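You operate a simulated robot arm through the tools that you are given. There is no shell and no other tool.

You run a simulated robot arm. Do the job below in one go: nothing can be reset, and whatever is moved stays where it is left.

TASK
Set the controls near the top of the duplicator lid. At the end: the blue guide at the front of the out tray is set to down; the speed lever is set to fast; the move knob is turned to minus five; the density lever is set to dark; whatever was shut is shut again. Leave all else as you found it, and nothing knocked over. The speed lever goes to its stop. The density lever goes to its stop. The blue guide at the front of the out tray goes to its stop.

The check looks at the end state, three seconds after you hand in, the way a careful person would. Anything else that was tipped, shoved, dropped, spilled or broken makes it a failure. Lids that push on must go on centred and level and be pressed home; caps that screw on are set level and turned clockwise until they are tight.

THE ROBOT
A 7-joint arm with a two-finger parallel gripper, fixed in place. Base frame: the origin is on the floor under the middle of its stand, x ahead of it, y to its left, z up; the work surface is at about z = 949. Lengths are in mm, angles in degrees, forces in N, time in s.
It reaches about 1372 mm from its shoulder. Its first joint turns from -149.0 to 149.0 degrees. Payload 3.43 kg.
The tool frame sits at the grasp point between the pads (the TCP): z along the fingers, y along the line on which they close. The tips reach 30 mm beyond it. Largest opening 94 mm; finger width 28, thickness 10; the body of the gripper, 50 by 96 mm, starts 55 mm behind the TCP.
Orientation is told as [roll, pitch, yaw] about the base's x, y, z axes, in that order, counted from this pose: with the fingers straight down and closing along the base's y, the tool's x points along the base's -x, its y along +y and its z along -z.

THE INTERFACE
- The arm moves only by the tool servo_tool. Its argument "steps" is a list of rows, each an object of numbers (a shift or turn left out is 0, a gripper value left out holds the last): "x", "y", "z": the shift along the tool's x, y, z in mm; "rx", "ry", "rz": the turn, a rotation vector about the tool's x, y, z in degrees; "fingers": the opening, from 0 (shut) to 1 (fully open). In form: [{"x": .., "y": .., "z": .., "rx": .., "ry": .., "rz": .., "fingers": ..}, ...]. A call has 1 to 20 rows; each row shifts and turns the commanded pose from where the row before left it, along the tool's axes as they then stand. Rows are played at 5 a second. More than 50 mm and 8.6 degrees between two rows, or a gripper value outside its range, and nothing of the call is played. A pose out of reach is approached as far as the arm can. The call stops where the force on the tool passes 40 N (or 10 N more than at its start, if that is more) or the arm is blocked; 0.2 s more then pass. The fingers move at their own pace (about 45 mm/s each) and stop on an object; they squeeze with about 36 N. The grip force told is the motor's: it shows also when the fingers shut on nothing. Time passes only in rows, and 0.2 s behind the last, so rows that do not move let the fingers close. The reply holds the time, the measured pose of the TCP, the force on the tool along the base axes, the opening and the grip force, in the units named above and with some noise, with the torque about the TCP (base axes, N m) and any sound that the robot's microphone picked up, and new pictures: "views" is both (left out), scene, wrist or none.
- Cameras (640 x 400 px; columns grow to the right, rows downward): "scene" is fixed at [395.1, -503.2, 1559.8]; the picture's right is [0.95, 0.32, 0.00], its down [0.12, -0.35, -0.93] and it looks along [-0.30, 0.88, -0.37] (base axes); focal length 370 px, centre (320, 200). "wrist" rides on the gripper at [76, 14, -103] in the tool frame; the picture's right is [-0.18, 0.98, 0.00], its down [-0.75, -0.14, -0.64] and it looks along [-0.63, -0.12, 0.77] (tool axes); focal length 243 px, centre (320, 200). There is no depth. A picture from a camera that has moved, and an enlarged one, comes with that camera's place and axes in the base frame and with its lens. The place of the scene camera against the robot may be out by one fixed shift of up to 12 mm in any direction.
- zoom(camera, box): a new picture of the part [left, top, right, bottom] of that camera's present view, enlarged. It takes no simulated time.
- job_done(): hands the job in; it is judged then, once.

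Nothing tells you positions but the pictures and the camera data. Unless the task says otherwise, let go and move clear before handing in.

The tools are called as name(argument=value, ...) on one line, values as JSON. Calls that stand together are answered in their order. servo_tool: Moves the arm, as the interface text tells. Its arguments: {"type":"object","properties":{"steps":{"type":"array"},"views":{"type":"string","enum":["both","scene","wrist","none"]}},"required":["steps"]} The other tools are called the same way: zoom (camera, box) takes an enlarged picture of a part of a camera's view; job_done () hands the job in.

At the start:

```text
time: 0.0
position: [-108.5, 982.2, 1279.9]
tcp_rot: [0.6, 0.1, 0.0]
wrist_force: [0.1, 0.1, 0.3]
wrist_torque: [-0.01, 0.0, 0.03]
gripper_width: 94.1
grasp_force: 0.0
```

scene: 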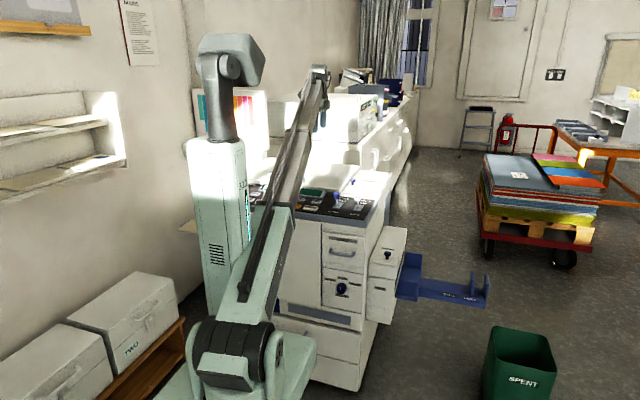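
wrist: 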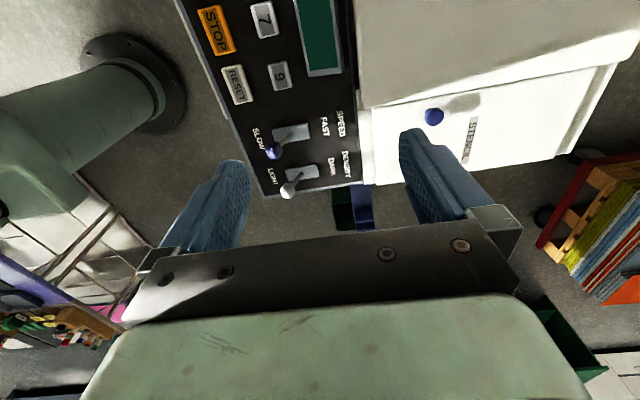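

I see a duplicator with a panel having speed and density levers seen from the wrist camera, and an out tray with blue guide to the right in the scene view. I'll zoom into several parts before moving.

zoom(camera="scene", box=[220, 150, 420, 275])

zoom(camera="scene", box=[300, 210, 500, 335])

zoom(camera="wrist", box=[180, 0, 400, 220])

zoom(camera="wrist", box=[340, 60, 640, 240])

```text
3.20 times, centred on (320, 212) of scene
camera zoom: at [395.1, -503.2, 1559.8], right [0.95, 0.32, 0.0], down [0.12, -0.35, -0.93], along [-0.3, 0.88, -0.37], focal length 1184 px, centre (320, 160)
```

zoom: 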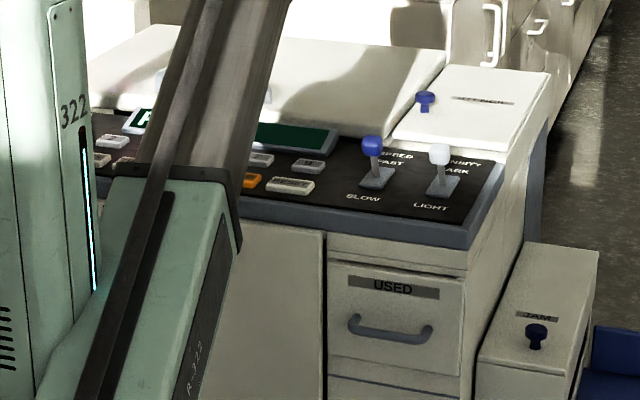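

```text
3.20 times, centred on (400, 272) of scene
camera zoom: at [395.1, -503.2, 1559.8], right [0.95, 0.32, 0.0], down [0.12, -0.35, -0.93], along [-0.3, 0.88, -0.37], focal length 1184 px, centre (64, -32)
```

zoom: 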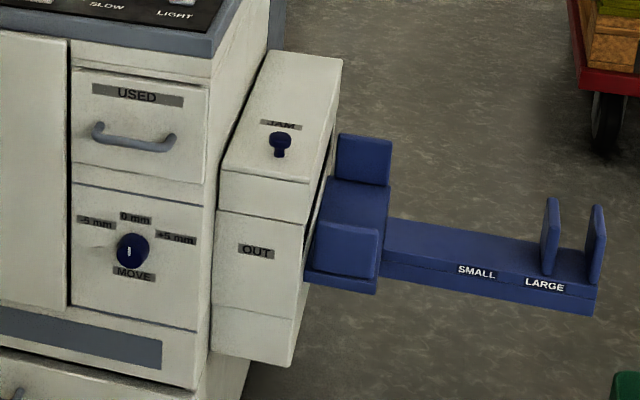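

```text
1.82 times, centred on (290, 110) of wrist
camera zoom: at [-185.9, 995.7, 1383.5], right [0.18, 0.98, 0.01], down [0.75, -0.15, 0.64], along [0.63, -0.11, -0.77], focal length 441 px, centre (374, 364)
```

zoom: 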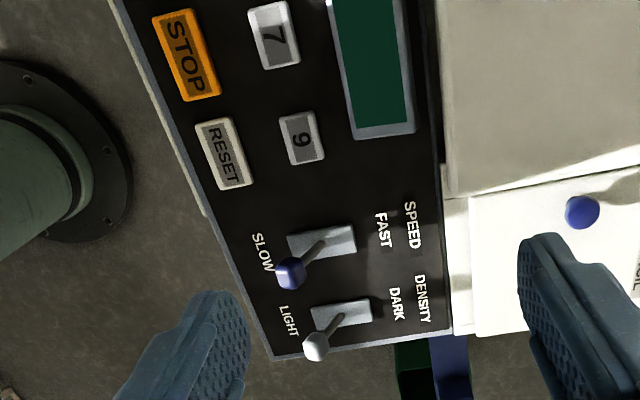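

```text
2.13 times, centred on (490, 150) of wrist
camera zoom: at [-185.9, 995.7, 1383.5], right [0.18, 0.98, 0.01], down [0.75, -0.15, 0.64], along [0.63, -0.11, -0.77], focal length 518 px, centre (-43, 307)
```

zoom: 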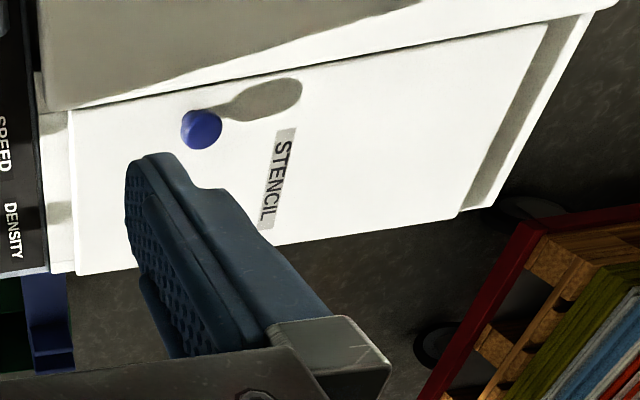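

I see the machine's front facing the arm's stand, with the two levers on top, the MOVE knob on the front face and the blue out tray on the right. I'll zoom closer on the tray and knob to tell which guide is which.

zoom(camera="scene", box=[380, 240, 500, 315])

zoom(camera="scene", box=[310, 260, 390, 310])

zoom(camera="scene", box=[320, 180, 400, 230])

zoom(camera="scene", box=[230, 220, 430, 400])

```text
5.33 times, centred on (440, 278) of scene
camera zoom: at [395.1, -503.2, 1559.8], right [0.95, 0.32, 0.0], down [0.12, -0.35, -0.93], along [-0.3, 0.88, -0.37], focal length 1972 px, centre (-320, -213)
```

zoom: 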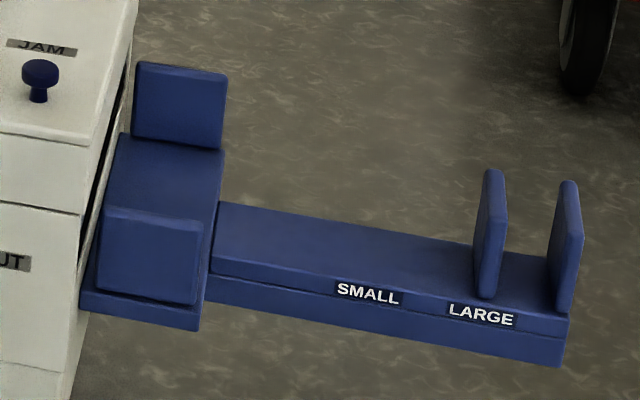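

```text
8.00 times, centred on (350, 285) of scene
camera zoom: at [395.1, -503.2, 1559.8], right [0.95, 0.32, 0.0], down [0.12, -0.35, -0.93], along [-0.3, 0.88, -0.37], focal length 2959 px, centre (80, -480)
```

zoom: 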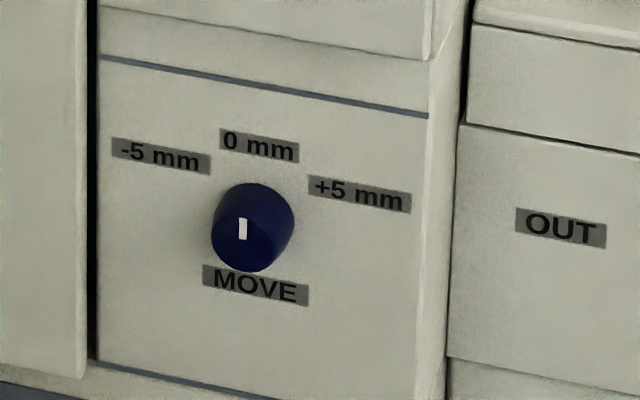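

```text
8.00 times, centred on (360, 205) of scene
camera zoom: at [395.1, -503.2, 1559.8], right [0.95, 0.32, 0.0], down [0.12, -0.35, -0.93], along [-0.3, 0.88, -0.37], focal length 2959 px, centre (0, 160)
```

zoom: 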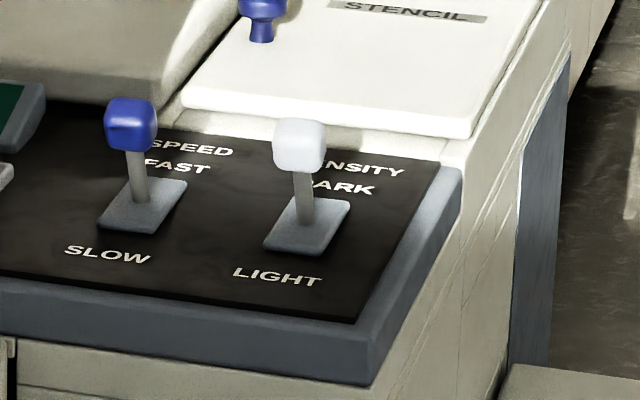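

```text
2.22 times, centred on (330, 310) of scene
camera zoom: at [395.1, -503.2, 1559.8], right [0.95, 0.32, 0.0], down [0.12, -0.35, -0.93], along [-0.3, 0.88, -0.37], focal length 822 px, centre (298, -44)
```

zoom: 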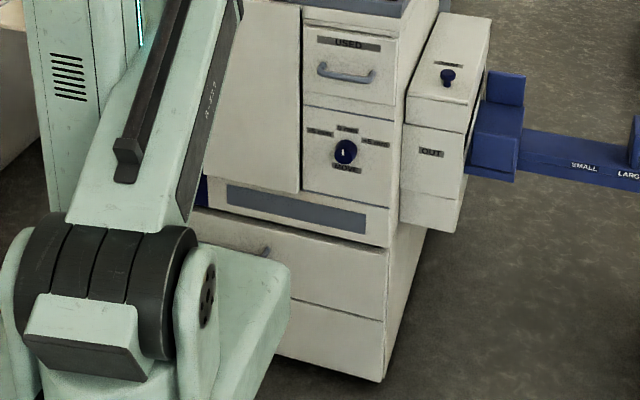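

The speed lever knob works out at about (-7, 889, 1015) and the density knob at about (81, 888, 1015), both leaning toward the front (slow/light). I'll close the fingers and move to a point above and in front of the speed lever for a closer look.

servo_tool(steps=[{"fingers": 0, "x": -25, "y": -32}, {"x": -25, "y": -32}, {"x": -25, "y": -32}, {"x": -26.5, "y": -32, "z": 10}, {"z": 40}, {"z": 40}, {"z": 30}, {}])

```text
time: 1.8
position: [-9.4, 872.0, 1124.4]
tcp_rot: [0.6, 0.2, 0.1]
wrist_force: [-0.2, 0.3, 0.0]
wrist_torque: [-0.02, -0.01, 0.0]
gripper_width: 0.0
grasp_force: 33.0
out of reach, approached as far as the arm can: row 1, 2, 3, 4
camera wrist: at [-85.8, 885.3, 1228.9], right [0.18, 0.98, 0.01], down [0.75, -0.15, 0.64], along [0.63, -0.11, -0.77], focal length 243 px, centre (320, 200)
```

scene: 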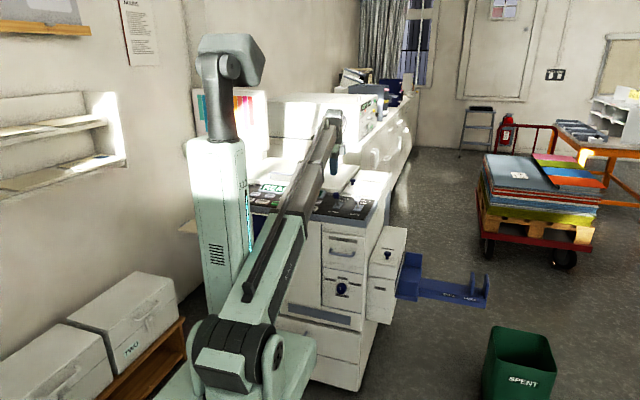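
wrist: 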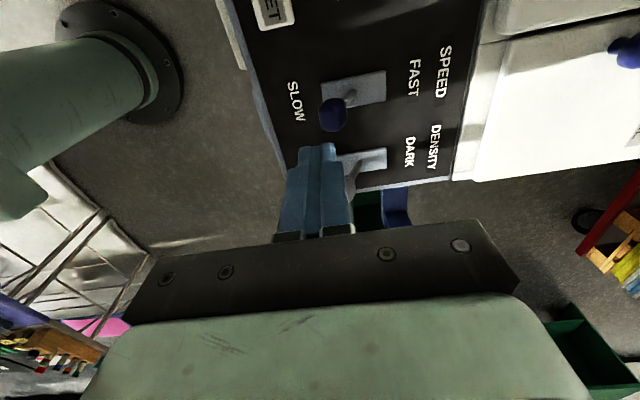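

The knob re-triangulates to about (0, 884, 1003). I'll step back in y, line up in x, descend in front of the knob and check.

servo_tool(steps=[{"x": -8, "y": -24}, {"z": 30}, {"z": 30}, {"z": 30}, {"z": 10}, {}])

```text
time: 3.2
position: [-0.8, 850.0, 1025.5]
tcp_rot: [0.6, 0.0, 0.1]
wrist_force: [-0.5, -0.3, 0.2]
wrist_torque: [0.0, 0.0, 0.03]
gripper_width: 0.0
grasp_force: 32.7
camera wrist: at [-78.1, 863.0, 1128.5], right [0.18, 0.98, 0.01], down [0.75, -0.15, 0.64], along [0.63, -0.11, -0.77], focal length 243 px, centre (320, 200)
```

scene: 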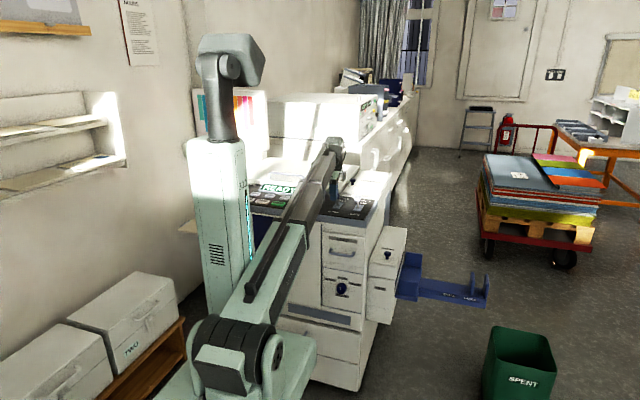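
wrist: 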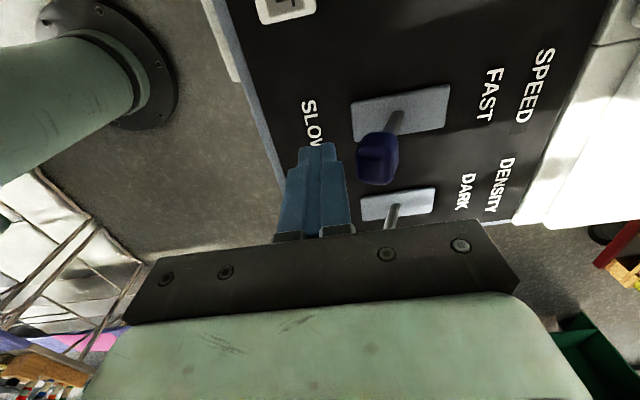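

The closed fingertips sit just in front of the speed knob, aligned in x. I'll push toward +y (FAST) in small steps.

servo_tool(steps=[{"y": 8}, {"y": 8}, {"y": 8}, {"y": 8}, {"y": 8}, {}], views="wrist")

```text
time: 4.6
position: [-1.7, 889.0, 1025.5]
tcp_rot: [0.7, 0.1, 0.1]
wrist_force: [0.4, 0.0, 0.0]
wrist_torque: [-0.02, 0.03, 0.0]
gripper_width: 0.1
grasp_force: 33.7
camera wrist: at [-78.4, 902.7, 1129.0], right [0.18, 0.98, 0.01], down [0.75, -0.15, 0.64], along [0.63, -0.11, -0.77], focal length 243 px, centre (320, 200)
```

wrist: 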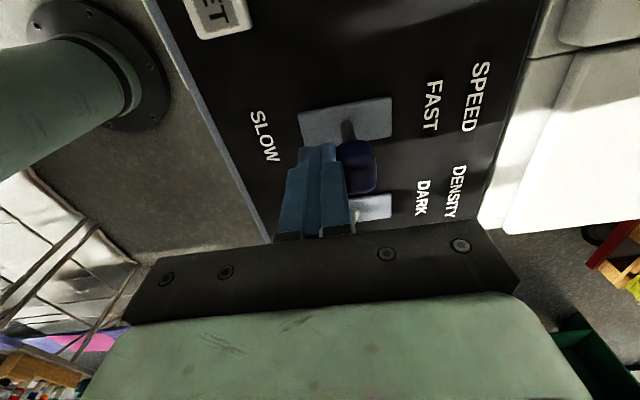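

The lever is moving with almost no resistance and is about upright now. I'll keep pushing to the stop.

servo_tool(steps=[{"y": 6}, {"y": 6}, {"y": 6}, {"y": 4}, {}], views="wrist")

```text
time: 5.8
position: [-0.7, 910.6, 1024.1]
tcp_rot: [0.5, 0.1, 0.1]
wrist_force: [1.0, -2.3, -2.8]
wrist_torque: [-0.06, 0.0, -0.01]
gripper_width: 0.1
grasp_force: 33.0
camera wrist: at [-78.2, 924.7, 1129.0], right [0.18, 0.98, 0.01], down [0.75, -0.15, 0.64], along [0.63, -0.11, -0.77], focal length 243 px, centre (320, 200)
```

wrist: 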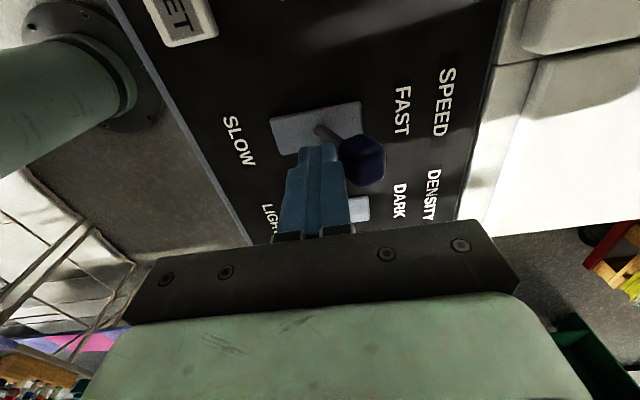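

The lever has swung past vertical toward FAST with slight force. I'll push in tiny steps to confirm the stop.

servo_tool(steps=[{"y": 2}, {"y": 2}, {}], views="wrist")

```text
time: 6.6
position: [-1.7, 912.7, 1025.7]
tcp_rot: [0.1, 0.2, 0.0]
wrist_force: [0.7, -30.1, -7.5]
wrist_torque: [-0.95, -0.03, -0.04]
gripper_width: 0.0
grasp_force: 32.9
camera wrist: at [-78.3, 926.3, 1129.1], right [0.18, 0.98, 0.0], down [0.75, -0.14, 0.64], along [0.63, -0.12, -0.77], focal length 243 px, centre (320, 200)
```

wrist: 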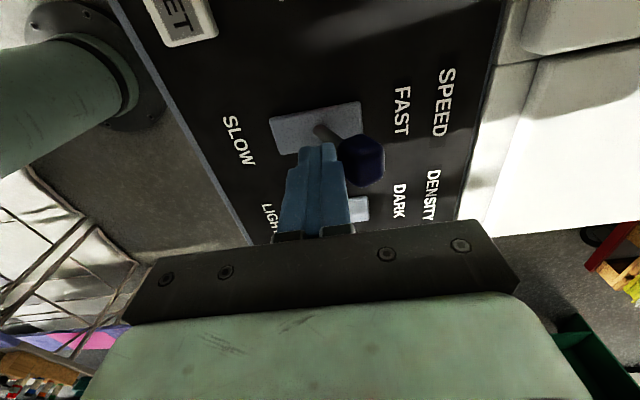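

At 30 N with almost no travel the speed lever is at its FAST stop. I'll back off, lift, and go in front of the density lever.

servo_tool(steps=[{"y": -6}, {"y": -30}, {"y": -34, "z": -20}, {"z": -40}, {"x": -30}, {"x": -30}, {"x": -30}, {}])

```text
time: 8.4
position: [90.8, 845.5, 1084.6]
tcp_rot: [0.5, 0.0, 0.0]
wrist_force: [-0.2, 0.2, 0.4]
wrist_torque: [0.01, 0.02, 0.01]
gripper_width: 0.0
grasp_force: 33.0
camera wrist: at [12.4, 859.1, 1188.6], right [0.18, 0.98, 0.01], down [0.75, -0.15, 0.64], along [0.63, -0.11, -0.77], focal length 243 px, centre (320, 200)
```

scene: 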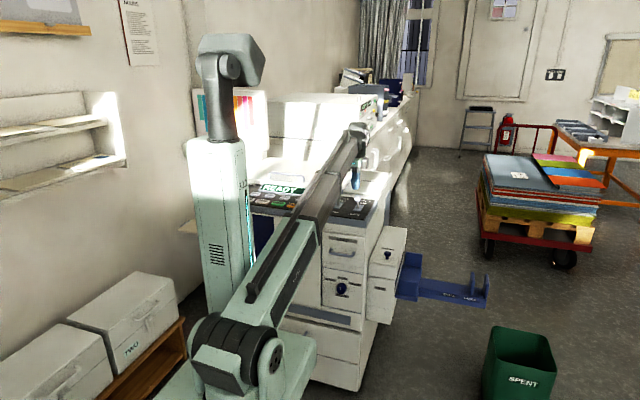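
wrist: 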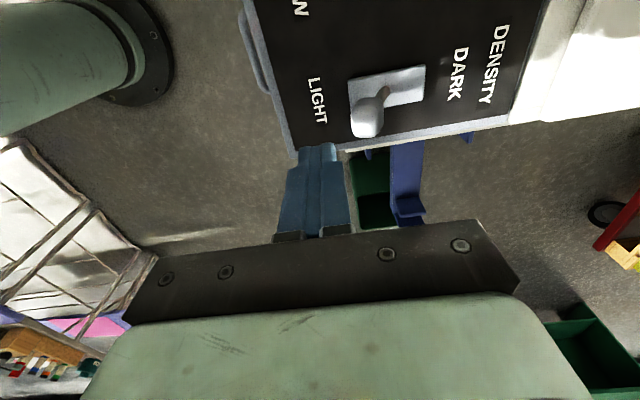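

The density knob is at about (89, 884, 1003), directly ahead of the fingers. I'll descend and push it toward DARK just as with the first.

servo_tool(steps=[{"z": 30, "x": 1}, {"z": 29}, {"y": 8}, {"y": 8}, {"y": 8}, {"y": 8}, {"y": 8}, {"y": 8}, {"y": 8}, {"y": 6}, {}], views="wrist")

```text
time: 10.8
position: [87.5, 907.8, 1026.1]
tcp_rot: [0.7, 0.1, 0.0]
wrist_force: [-0.2, -0.5, -0.5]
wrist_torque: [0.0, 0.01, -0.03]
gripper_width: 0.0
grasp_force: 32.8
camera wrist: at [10.2, 921.4, 1130.1], right [0.18, 0.98, 0.01], down [0.75, -0.15, 0.64], along [0.63, -0.11, -0.77], focal length 243 px, centre (320, 200)
```

wrist: 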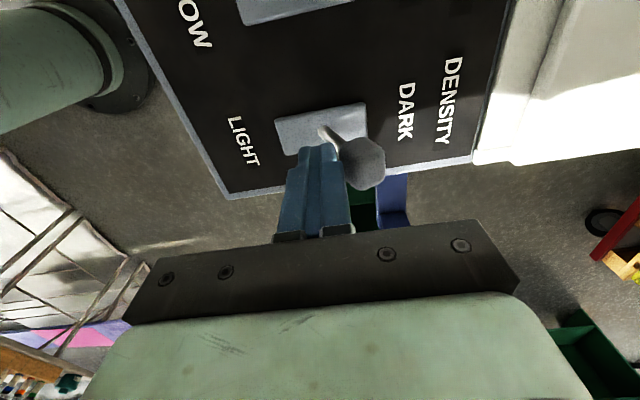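

The density lever is leaning toward DARK, nearly at its stop. I'll finish with small steps to feel the stop.

servo_tool(steps=[{"y": 2}, {"y": 2}, {"y": 2}, {"y": 1}, {}], views="wrist")

```text
time: 12.0
position: [87.4, 911.8, 1027.8]
tcp_rot: [0.4, 0.1, -0.1]
wrist_force: [-0.7, -22.3, -3.8]
wrist_torque: [-0.71, 0.09, -0.02]
gripper_width: 0.1
grasp_force: 33.1
camera wrist: at [10.4, 926.2, 1130.6], right [0.18, 0.98, 0.01], down [0.75, -0.15, 0.64], along [0.63, -0.11, -0.77], focal length 243 px, centre (320, 200)
```

wrist: 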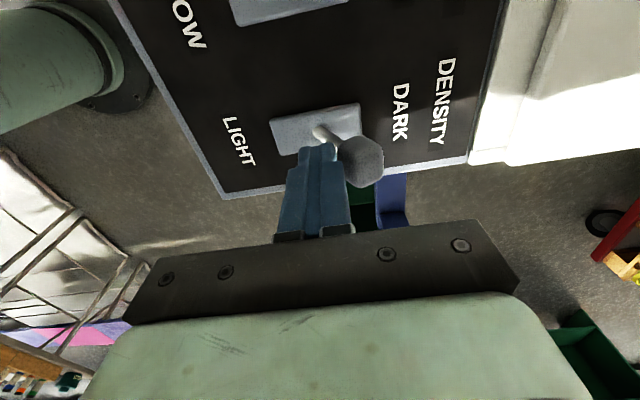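

Density is at its DARK stop (22 N). I'll back off, lift clear and swing over to the right to look down at the out tray.

servo_tool(steps=[{"y": -6}, {"y": -30}, {"y": -30, "z": -30}, {"z": -40}, {"x": -35}, {"x": -35}, {"x": -35}, {}])

zoom(camera="scene", box=[320, 170, 420, 232])

zoom(camera="wrist", box=[240, 0, 560, 220])

```text
time: 13.8
position: [192.8, 847.5, 1095.6]
tcp_rot: [0.6, 0.1, 0.0]
wrist_force: [0.4, 1.2, 0.5]
wrist_torque: [0.02, 0.0, -0.02]
gripper_width: 0.0
grasp_force: 33.2
camera wrist: at [115.9, 861.6, 1199.7], right [0.18, 0.98, 0.01], down [0.75, -0.15, 0.64], along [0.63, -0.11, -0.77], focal length 243 px, centre (320, 200)
```

scene: 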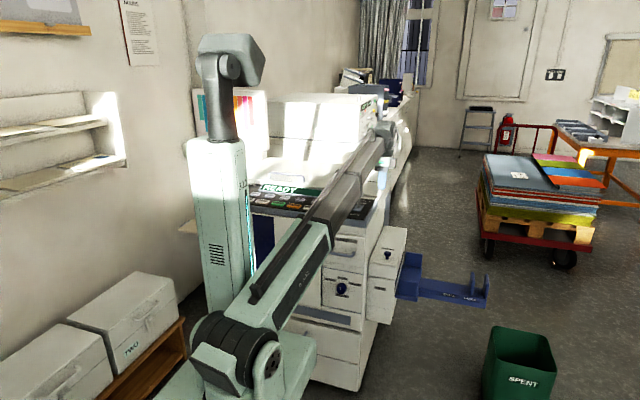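
wrist: 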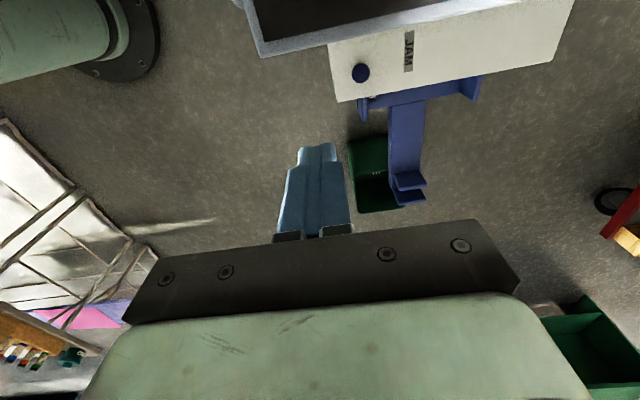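

```text
6.40 times, centred on (370, 201) of scene
camera zoom: at [395.1, -503.2, 1559.8], right [0.95, 0.32, 0.0], down [0.12, -0.35, -0.93], along [-0.3, 0.88, -0.37], focal length 2367 px, centre (0, 194)
```

zoom: 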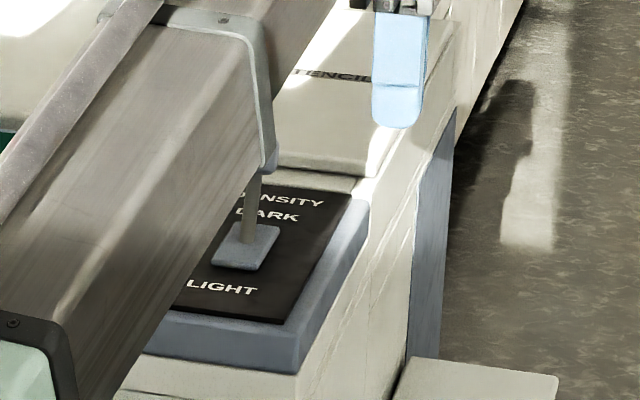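

```text
1.82 times, centred on (400, 110) of wrist
camera zoom: at [115.9, 861.6, 1199.7], right [0.18, 0.98, 0.01], down [0.75, -0.15, 0.64], along [0.63, -0.11, -0.77], focal length 441 px, centre (174, 364)
```

zoom: 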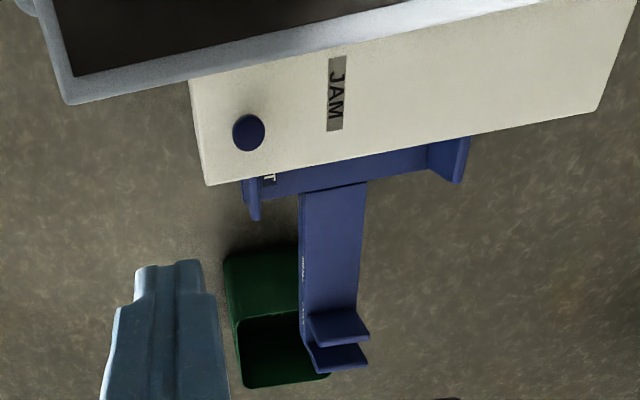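

From above I see the tray with its front (-y) guide at the left and the rear guide at the right; there's a label beside the front guide. I'll zoom in on it.

zoom(camera="wrist", box=[340, 60, 500, 160])

zoom(camera="scene", box=[390, 245, 440, 305])

```text
4.00 times, centred on (420, 110) of wrist
camera zoom: at [115.9, 861.6, 1199.7], right [0.18, 0.98, 0.01], down [0.75, -0.15, 0.64], along [0.63, -0.11, -0.77], focal length 970 px, centre (-80, 560)
```

zoom: 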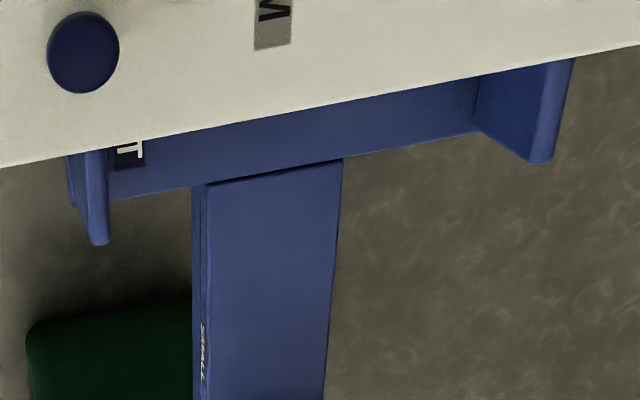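

```text
6.67 times, centred on (415, 275) of scene
camera zoom: at [395.1, -503.2, 1559.8], right [0.95, 0.32, 0.0], down [0.12, -0.35, -0.93], along [-0.3, 0.88, -0.37], focal length 2466 px, centre (-313, -300)
```

zoom: 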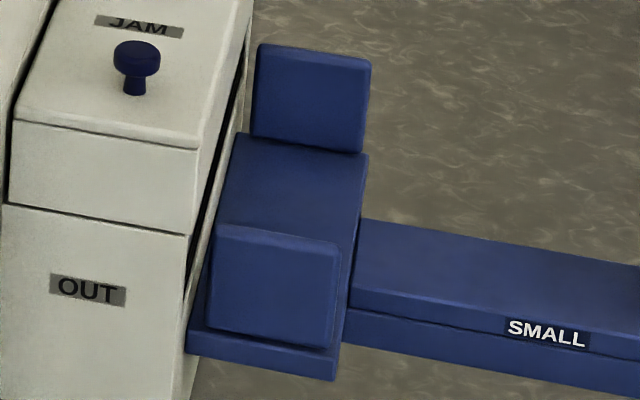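

The front guide stands upright at about x 280–360, y ≈ 930, z 546–633, beside the JAM box (top ≈ 730, right side x ≈ 270). I'll move right, turn the gripper 90° so the camera looks toward +y, and descend part way to look at the guide's hinge and label.

servo_tool(steps=[{"x": -35}, {"x": -35}, {"x": -35}, {"x": -35}, {"rz": -8.2}, {"rz": -8.2}, {"rz": -8.2}, {"rz": -8.2}, {"rz": -8.2}, {"rz": -8.2}, {"rz": -8.2}, {"rz": -8.2}, {"rz": -8.2}, {"rz": -8.2}, {"rz": -8}, {"z": 40}, {"z": 40}, {"z": 40}, {}])

```text
time: 17.8
position: [330.5, 848.7, 975.0]
tcp_rot: [0.2, -0.6, 90.0]
wrist_force: [0.2, 0.1, 0.0]
wrist_torque: [-0.02, 0.01, 0.02]
gripper_width: 0.0
grasp_force: 33.0
camera wrist: at [316.5, 771.8, 1078.0], right [-0.98, 0.18, 0.0], down [0.14, 0.75, 0.65], along [0.12, 0.64, -0.76], focal length 243 px, centre (320, 200)
```

scene: 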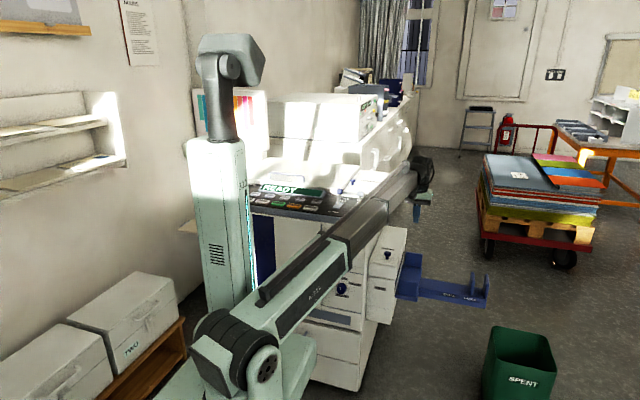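
wrist: 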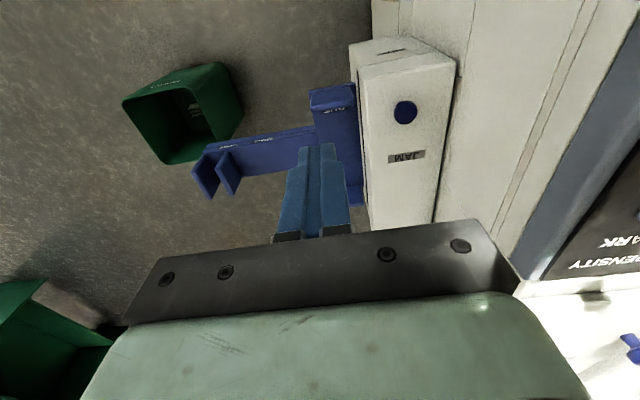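

Now the camera is looking toward +y (picture upside down: bottom is +y). I'll zoom on the guide and its label.

zoom(camera="wrist", box=[280, 60, 400, 150])

zoom(camera="scene", box=[310, 180, 410, 230])

```text
4.44 times, centred on (340, 105) of wrist
camera zoom: at [316.5, 771.8, 1078.0], right [-0.98, 0.18, 0.0], down [0.14, 0.75, 0.65], along [0.12, 0.64, -0.76], focal length 1078 px, centre (231, 622)
```

zoom: 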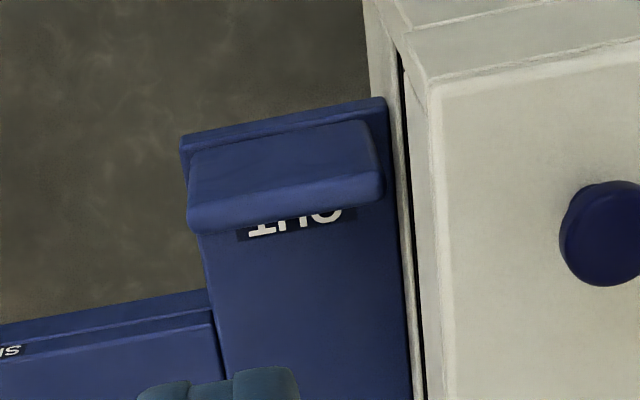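

```text
6.40 times, centred on (360, 205) of scene
camera zoom: at [395.1, -503.2, 1559.8], right [0.95, 0.32, 0.0], down [0.12, -0.35, -0.93], along [-0.3, 0.88, -0.37], focal length 2367 px, centre (64, 168)
```

zoom: 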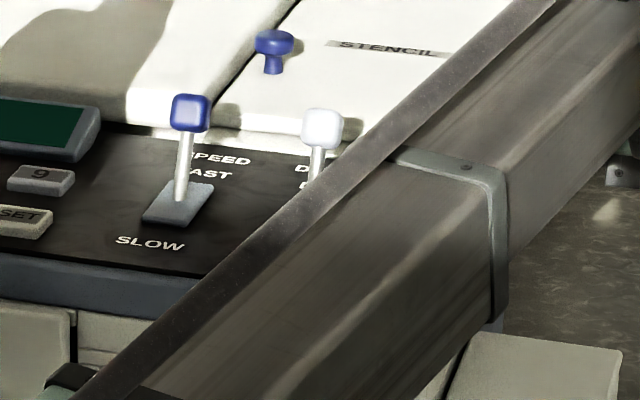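

The label reads "OUT"; the front guide is a plate about 10 mm thick (y ≈ 926–937, x ≈ 284–362, z ≈ 553–633) set in from the tray's front edge, so it should fold inward (+y). I'll descend in front of it in stages.

servo_tool(steps=[{"x": -10, "y": -12}, {"x": -15, "z": 40}, {"x": -15, "z": 40}, {"z": 40}, {"z": 40}, {"z": 40}, {"z": 40}, {}])

```text
time: 19.6
position: [343.2, 891.0, 735.7]
tcp_rot: [0.1, -0.6, 90.0]
wrist_force: [-0.2, 0.1, -0.5]
wrist_torque: [-0.03, 0.03, 0.0]
gripper_width: 0.0
grasp_force: 33.2
camera wrist: at [328.1, 814.2, 838.0], right [-0.98, 0.18, 0.0], down [0.14, 0.75, 0.65], along [0.12, 0.64, -0.76], focal length 243 px, centre (320, 200)
```

scene: 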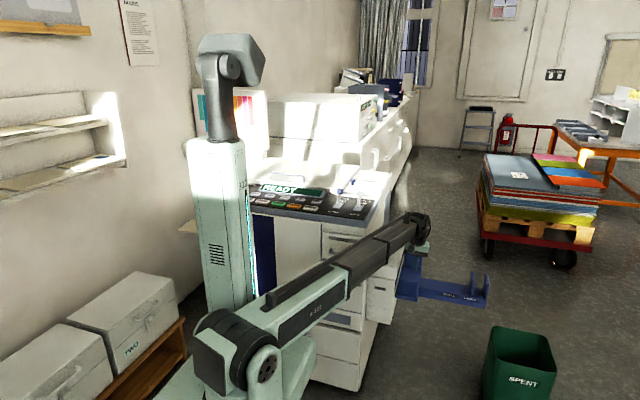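
wrist: 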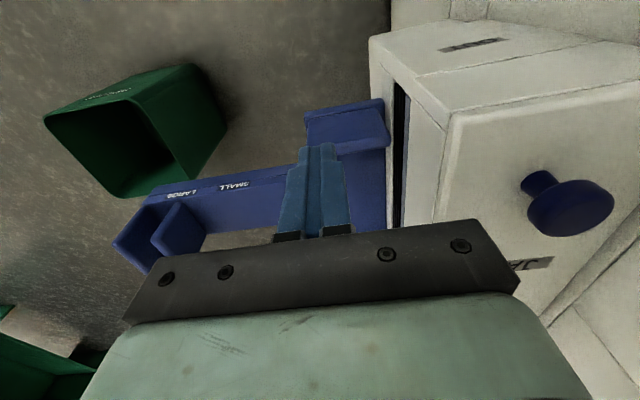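

The arm is clear; the guide is just ahead and below the fingertips. I'll zoom to refine its position before dropping further.

zoom(camera="wrist", box=[280, 80, 440, 180])

zoom(camera="scene", box=[340, 190, 500, 310])

```text
4.00 times, centred on (360, 130) of wrist
camera zoom: at [328.1, 814.2, 838.0], right [-0.98, 0.18, 0.0], down [0.14, 0.75, 0.65], along [0.12, 0.64, -0.76], focal length 970 px, centre (160, 480)
```

zoom: 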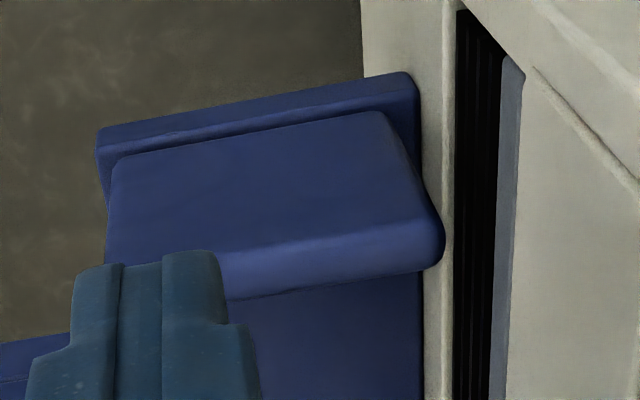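

```text
3.33 times, centred on (420, 250) of scene
camera zoom: at [395.1, -503.2, 1559.8], right [0.95, 0.32, 0.0], down [0.12, -0.35, -0.93], along [-0.3, 0.88, -0.37], focal length 1233 px, centre (-13, 33)
```

zoom: 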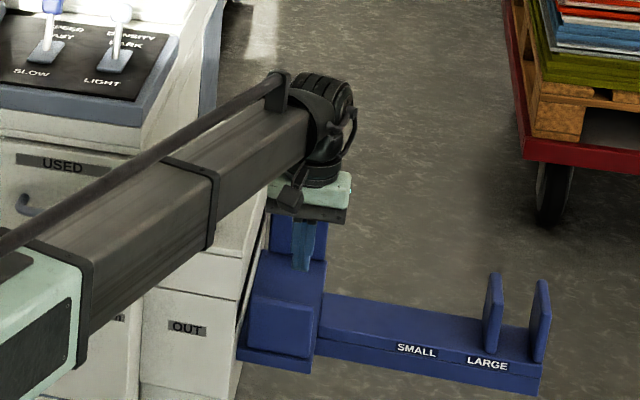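

The guide's top front edge is at about y ≈ 930, z ≈ 615–630, with the tray floor at about 543. I'll descend so the tips overlap the top ~25 mm of the plate, then push +y gently.

servo_tool(steps=[{"z": 40}, {"z": 40}, {"z": 28}, {}])

```text
time: 20.6
position: [343.6, 893.3, 627.6]
tcp_rot: [0.1, -0.6, 89.9]
wrist_force: [0.1, -0.5, 0.0]
wrist_torque: [0.03, 0.0, -0.03]
gripper_width: 0.1
grasp_force: 33.0
camera wrist: at [328.6, 815.3, 730.2], right [-0.98, 0.18, 0.0], down [0.14, 0.75, 0.65], along [0.12, 0.64, -0.76], focal length 243 px, centre (320, 200)
```

scene: 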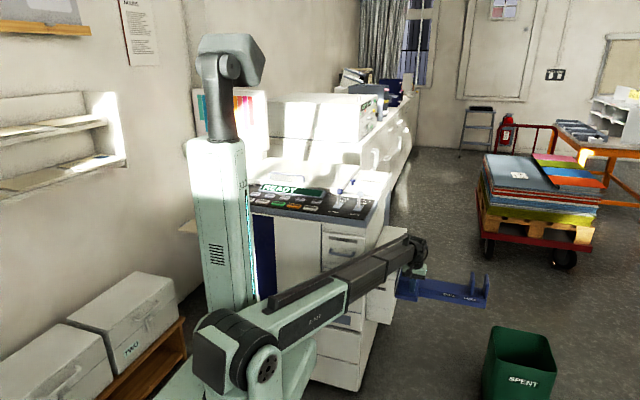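
wrist: 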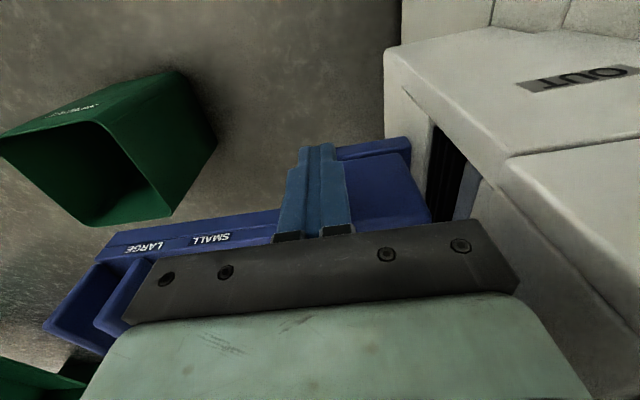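

Fingertips are in front of the guide. I'll push +y in small steps and watch the force.

servo_tool(steps=[{"x": -8}, {"x": -8}, {"x": -6}, {"x": -4}, {"x": -4}, {}], views="wrist")

```text
time: 21.7
position: [342.4, 913.2, 628.5]
tcp_rot: [0.1, 0.3, 89.9]
wrist_force: [1.2, -6.7, 4.9]
wrist_torque: [0.07, -0.13, 0.01]
gripper_width: 0.2
grasp_force: 32.1
stopped in row 5: the force on the tool passed its limit at 44 N (the readings are from after the stop); the commanded pose is now the measured one
camera wrist: at [328.8, 836.9, 731.8], right [-0.98, 0.19, 0.0], down [0.14, 0.76, 0.64], along [0.12, 0.63, -0.77], focal length 243 px, centre (320, 200)
```

wrist: 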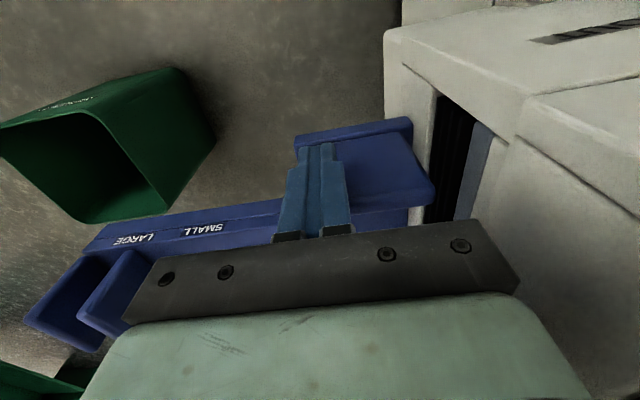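

The guide is solid in the +y direction (44 N with no motion), so it must fold outward. I'll back off, lift over the plate, come down on the inside and pull toward -y.

servo_tool(steps=[{"x": 10}, {"x": 8, "z": -30}, {"z": -40}, {"x": -30}, {"x": -30}, {"x": -25}, {}])

```text
time: 23.3
position: [342.7, 980.6, 698.0]
tcp_rot: [0.1, 0.2, 90.0]
wrist_force: [0.5, 0.1, -0.5]
wrist_torque: [-0.02, 0.02, 0.0]
gripper_width: 0.4
grasp_force: 32.5
camera wrist: at [328.8, 905.4, 801.0], right [-0.98, 0.18, 0.0], down [0.14, 0.76, 0.64], along [0.12, 0.63, -0.77], focal length 243 px, centre (320, 200)
```

scene: 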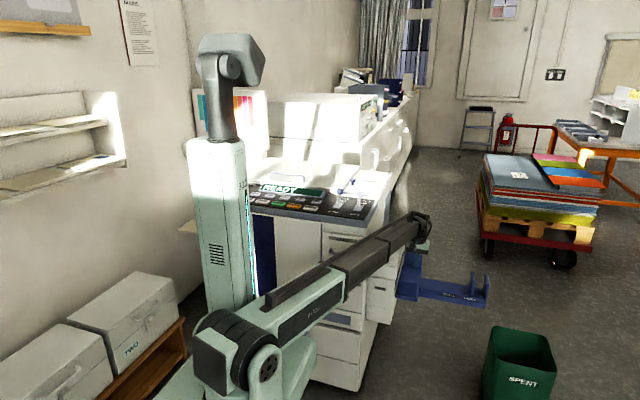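
wrist: 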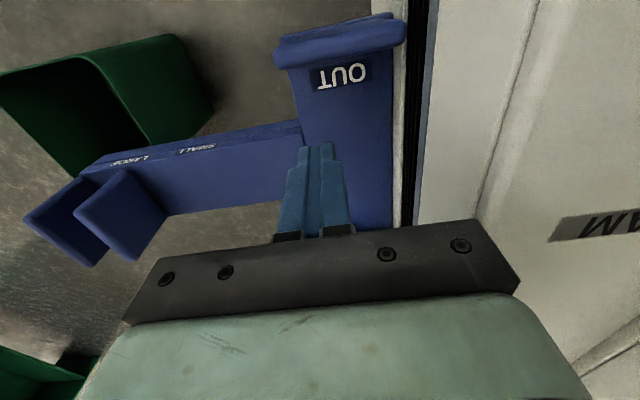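

I'm above the tray on the inner side of the front guide. I'll descend to tip height ~600 and pull toward -y gently.

servo_tool(steps=[{"z": 35}, {"z": 30}, {"x": 8}, {"x": 8}, {"x": 6}, {"x": 4}, {"x": 4}, {}])

```text
time: 25.1
position: [344.0, 950.6, 633.0]
tcp_rot: [0.2, 0.2, 90.1]
wrist_force: [0.0, 0.8, -0.5]
wrist_torque: [-0.01, -0.01, 0.02]
gripper_width: 0.5
grasp_force: 32.8
camera wrist: at [328.7, 874.8, 736.4], right [-0.98, 0.18, 0.0], down [0.14, 0.76, 0.64], along [0.12, 0.63, -0.77], focal length 243 px, centre (320, 200)
```

scene: 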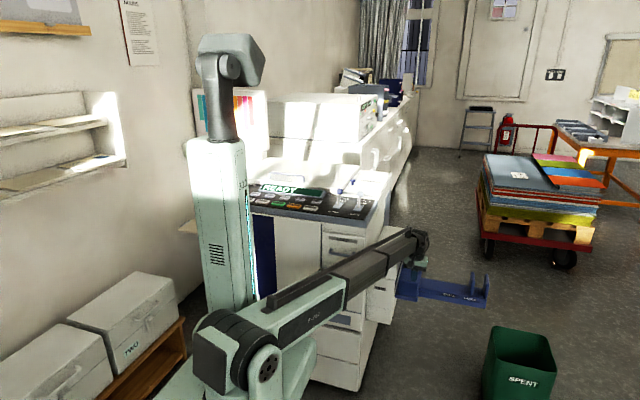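
wrist: 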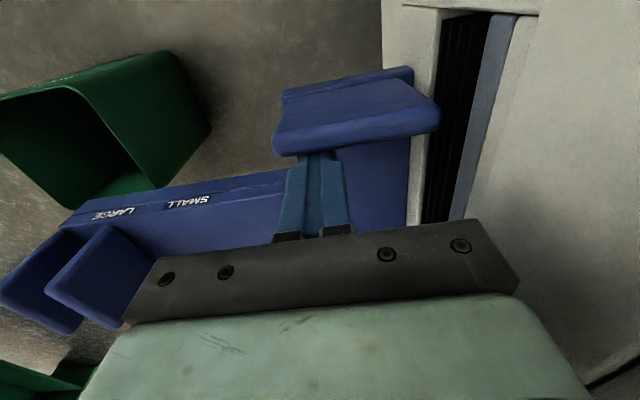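

No contact force yet, with the finger face right against the guide's inner side. I'll continue pulling -y in small steps.

servo_tool(steps=[{"x": 4}, {"x": 4}, {"x": 4}, {"x": 4}, {}], views="wrist")

```text
time: 26.3
position: [344.4, 933.9, 632.9]
tcp_rot: [0.1, 0.2, 90.0]
wrist_force: [0.0, 0.1, 0.0]
wrist_torque: [-0.01, 0.03, -0.01]
gripper_width: 0.0
grasp_force: 33.3
camera wrist: at [328.9, 858.8, 736.3], right [-0.98, 0.18, 0.0], down [0.14, 0.76, 0.64], along [0.12, 0.63, -0.77], focal length 243 px, centre (320, 200)
```

wrist: 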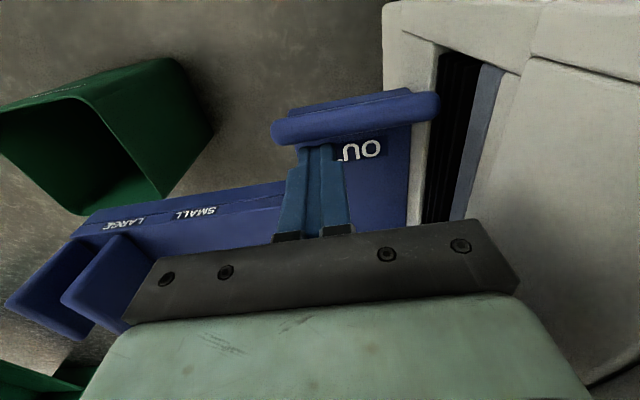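

The guide is rotating outward freely now. I'll keep pulling -y, then follow down.

servo_tool(steps=[{"x": 6}, {"x": 6}, {"x": 6}, {"x": 6}, {"x": 6}, {"x": 5}, {}])

```text
time: 27.9
position: [345.1, 898.7, 633.3]
tcp_rot: [0.1, 0.2, 90.1]
wrist_force: [-0.2, -1.0, 0.3]
wrist_torque: [-0.01, 0.03, 0.0]
gripper_width: 0.0
grasp_force: 33.0
camera wrist: at [328.9, 823.5, 736.2], right [-0.98, 0.18, 0.0], down [0.14, 0.76, 0.64], along [0.12, 0.63, -0.77], focal length 243 px, centre (320, 200)
```

scene: 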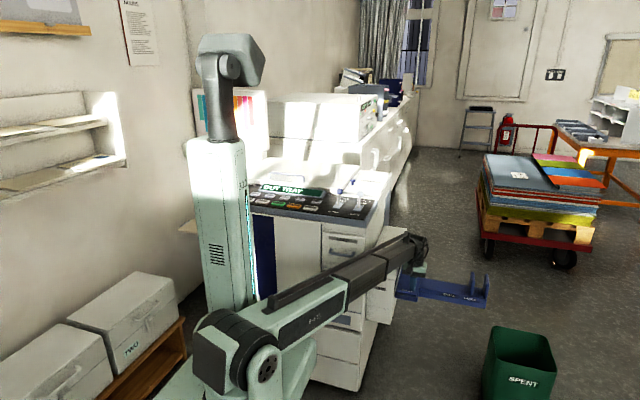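
wrist: 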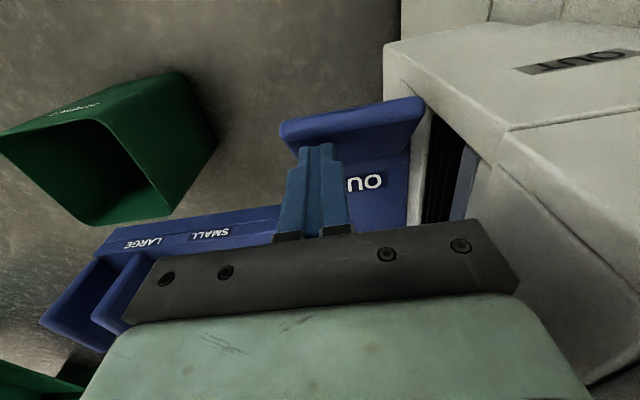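

The guide is folding outward and the machine's display changed. I'll zoom on the display and the guide.

zoom(camera="scene", box=[245, 175, 345, 225])

zoom(camera="wrist", box=[250, 80, 450, 220])

zoom(camera="scene", box=[370, 230, 470, 310])

```text
6.40 times, centred on (295, 200) of scene
camera zoom: at [395.1, -503.2, 1559.8], right [0.95, 0.32, 0.0], down [0.12, -0.35, -0.93], along [-0.3, 0.88, -0.37], focal length 2367 px, centre (480, 200)
```

zoom: 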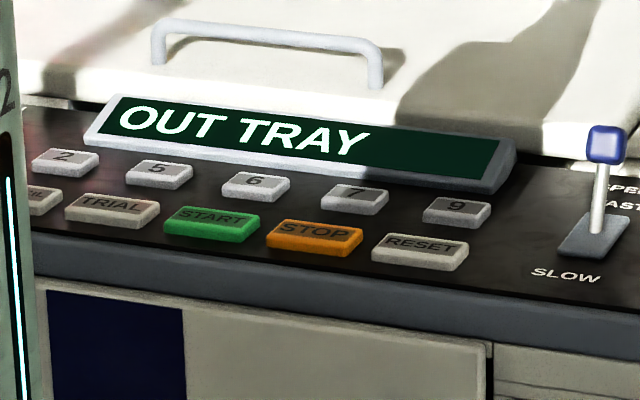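

```text
2.86 times, centred on (350, 150) of wrist
camera zoom: at [328.9, 823.5, 736.2], right [-0.98, 0.18, 0.0], down [0.14, 0.76, 0.64], along [0.12, 0.63, -0.77], focal length 693 px, centre (234, 343)
```

zoom: 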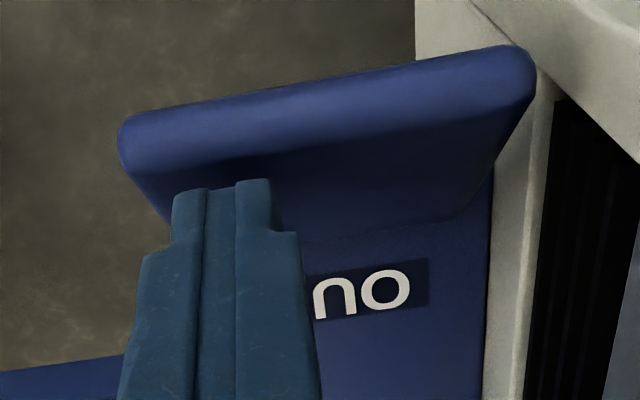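

```text
5.00 times, centred on (420, 270) of scene
camera zoom: at [395.1, -503.2, 1559.8], right [0.95, 0.32, 0.0], down [0.12, -0.35, -0.93], along [-0.3, 0.88, -0.37], focal length 1849 px, centre (-180, -150)
```

zoom: 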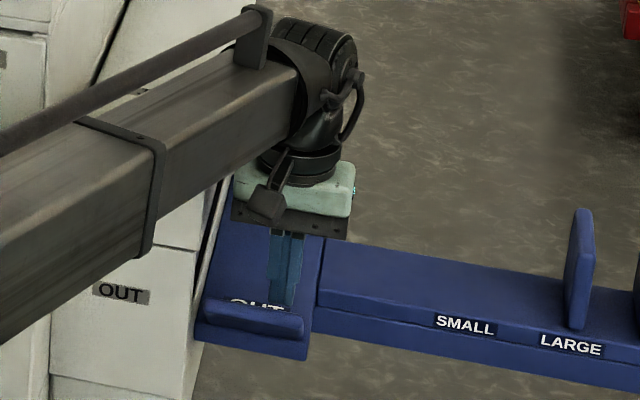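

The machine display now reads "OUT TRAY", consistent with the front guide being lowered. The guide is about 40° out; I'll press down and slightly outward with the tips to fold it further.

servo_tool(steps=[{"x": 3, "z": 6}, {"x": 3, "z": 7}, {"x": 2, "z": 7}, {"x": 1, "z": 7}, {"z": 6}, {}], views="wrist")

zoom(camera="scene", box=[370, 230, 470, 310])

```text
time: 29.3
position: [344.1, 889.7, 599.6]
tcp_rot: [0.1, 0.2, 90.1]
wrist_force: [0.7, 0.0, -0.1]
wrist_torque: [-0.01, -0.01, 0.02]
gripper_width: 0.0
grasp_force: 32.9
camera wrist: at [328.8, 814.1, 703.3], right [-0.98, 0.18, 0.0], down [0.14, 0.76, 0.64], along [0.12, 0.63, -0.77], focal length 243 px, centre (320, 200)
```

wrist: 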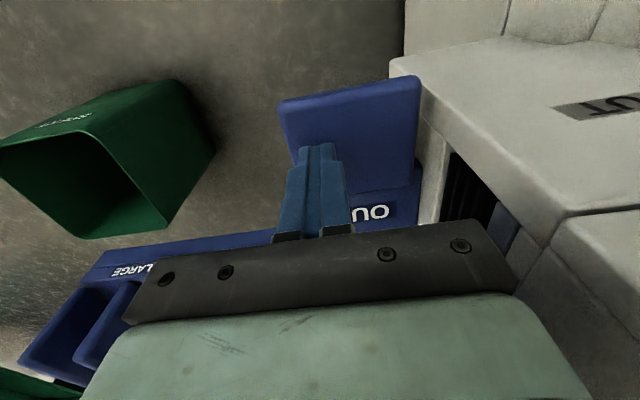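

```text
5.00 times, centred on (420, 270) of scene
camera zoom: at [395.1, -503.2, 1559.8], right [0.95, 0.32, 0.0], down [0.12, -0.35, -0.93], along [-0.3, 0.88, -0.37], focal length 1849 px, centre (-180, -150)
```

zoom: 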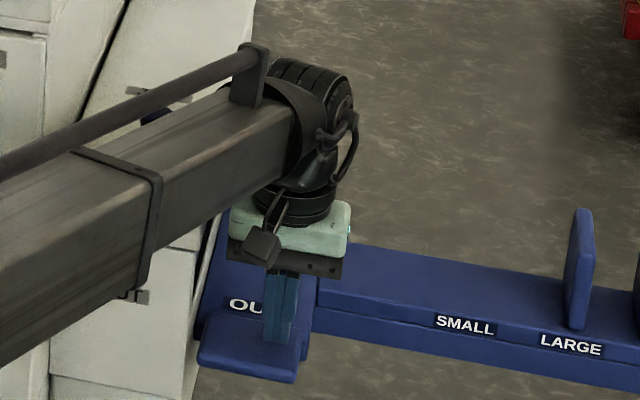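

The guide is now close to horizontal. I'll continue pressing down in small steps to find its stop.

servo_tool(steps=[{"z": 4}, {"z": 4}, {"z": 4}, {"z": 3}, {"z": 3}, {"z": 3}, {}], views="wrist")

zoom(camera="scene", box=[370, 230, 470, 310])

```text
time: 30.3
position: [343.6, 889.4, 590.4]
tcp_rot: [0.1, 0.1, 89.9]
wrist_force: [-1.5, -2.0, 15.9]
wrist_torque: [-0.31, 0.1, -0.08]
gripper_width: 0.0
grasp_force: 33.1
stopped in row 5: the force on the tool passed its limit at 46 N (the readings are from after the stop); the commanded pose is now the measured one
camera wrist: at [328.9, 814.0, 694.0], right [-0.98, 0.18, 0.0], down [0.14, 0.75, 0.64], along [0.12, 0.63, -0.77], focal length 243 px, centre (320, 200)
```

wrist: 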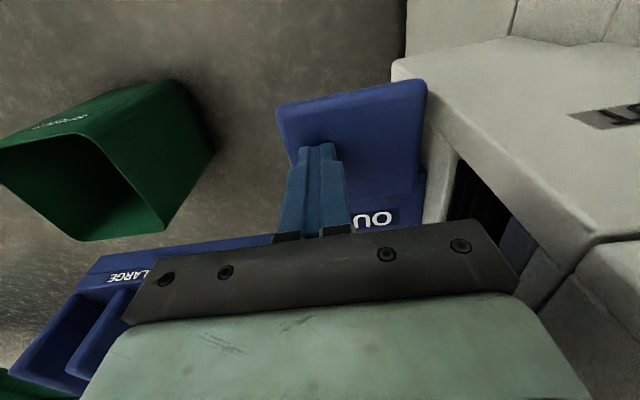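

```text
5.00 times, centred on (420, 270) of scene
camera zoom: at [395.1, -503.2, 1559.8], right [0.95, 0.32, 0.0], down [0.12, -0.35, -0.93], along [-0.3, 0.88, -0.37], focal length 1849 px, centre (-180, -150)
```

zoom: 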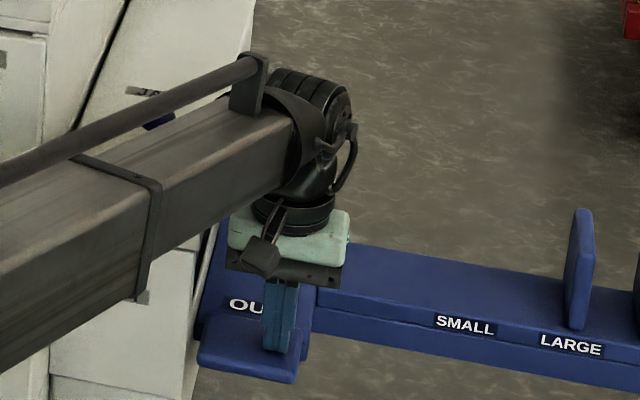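

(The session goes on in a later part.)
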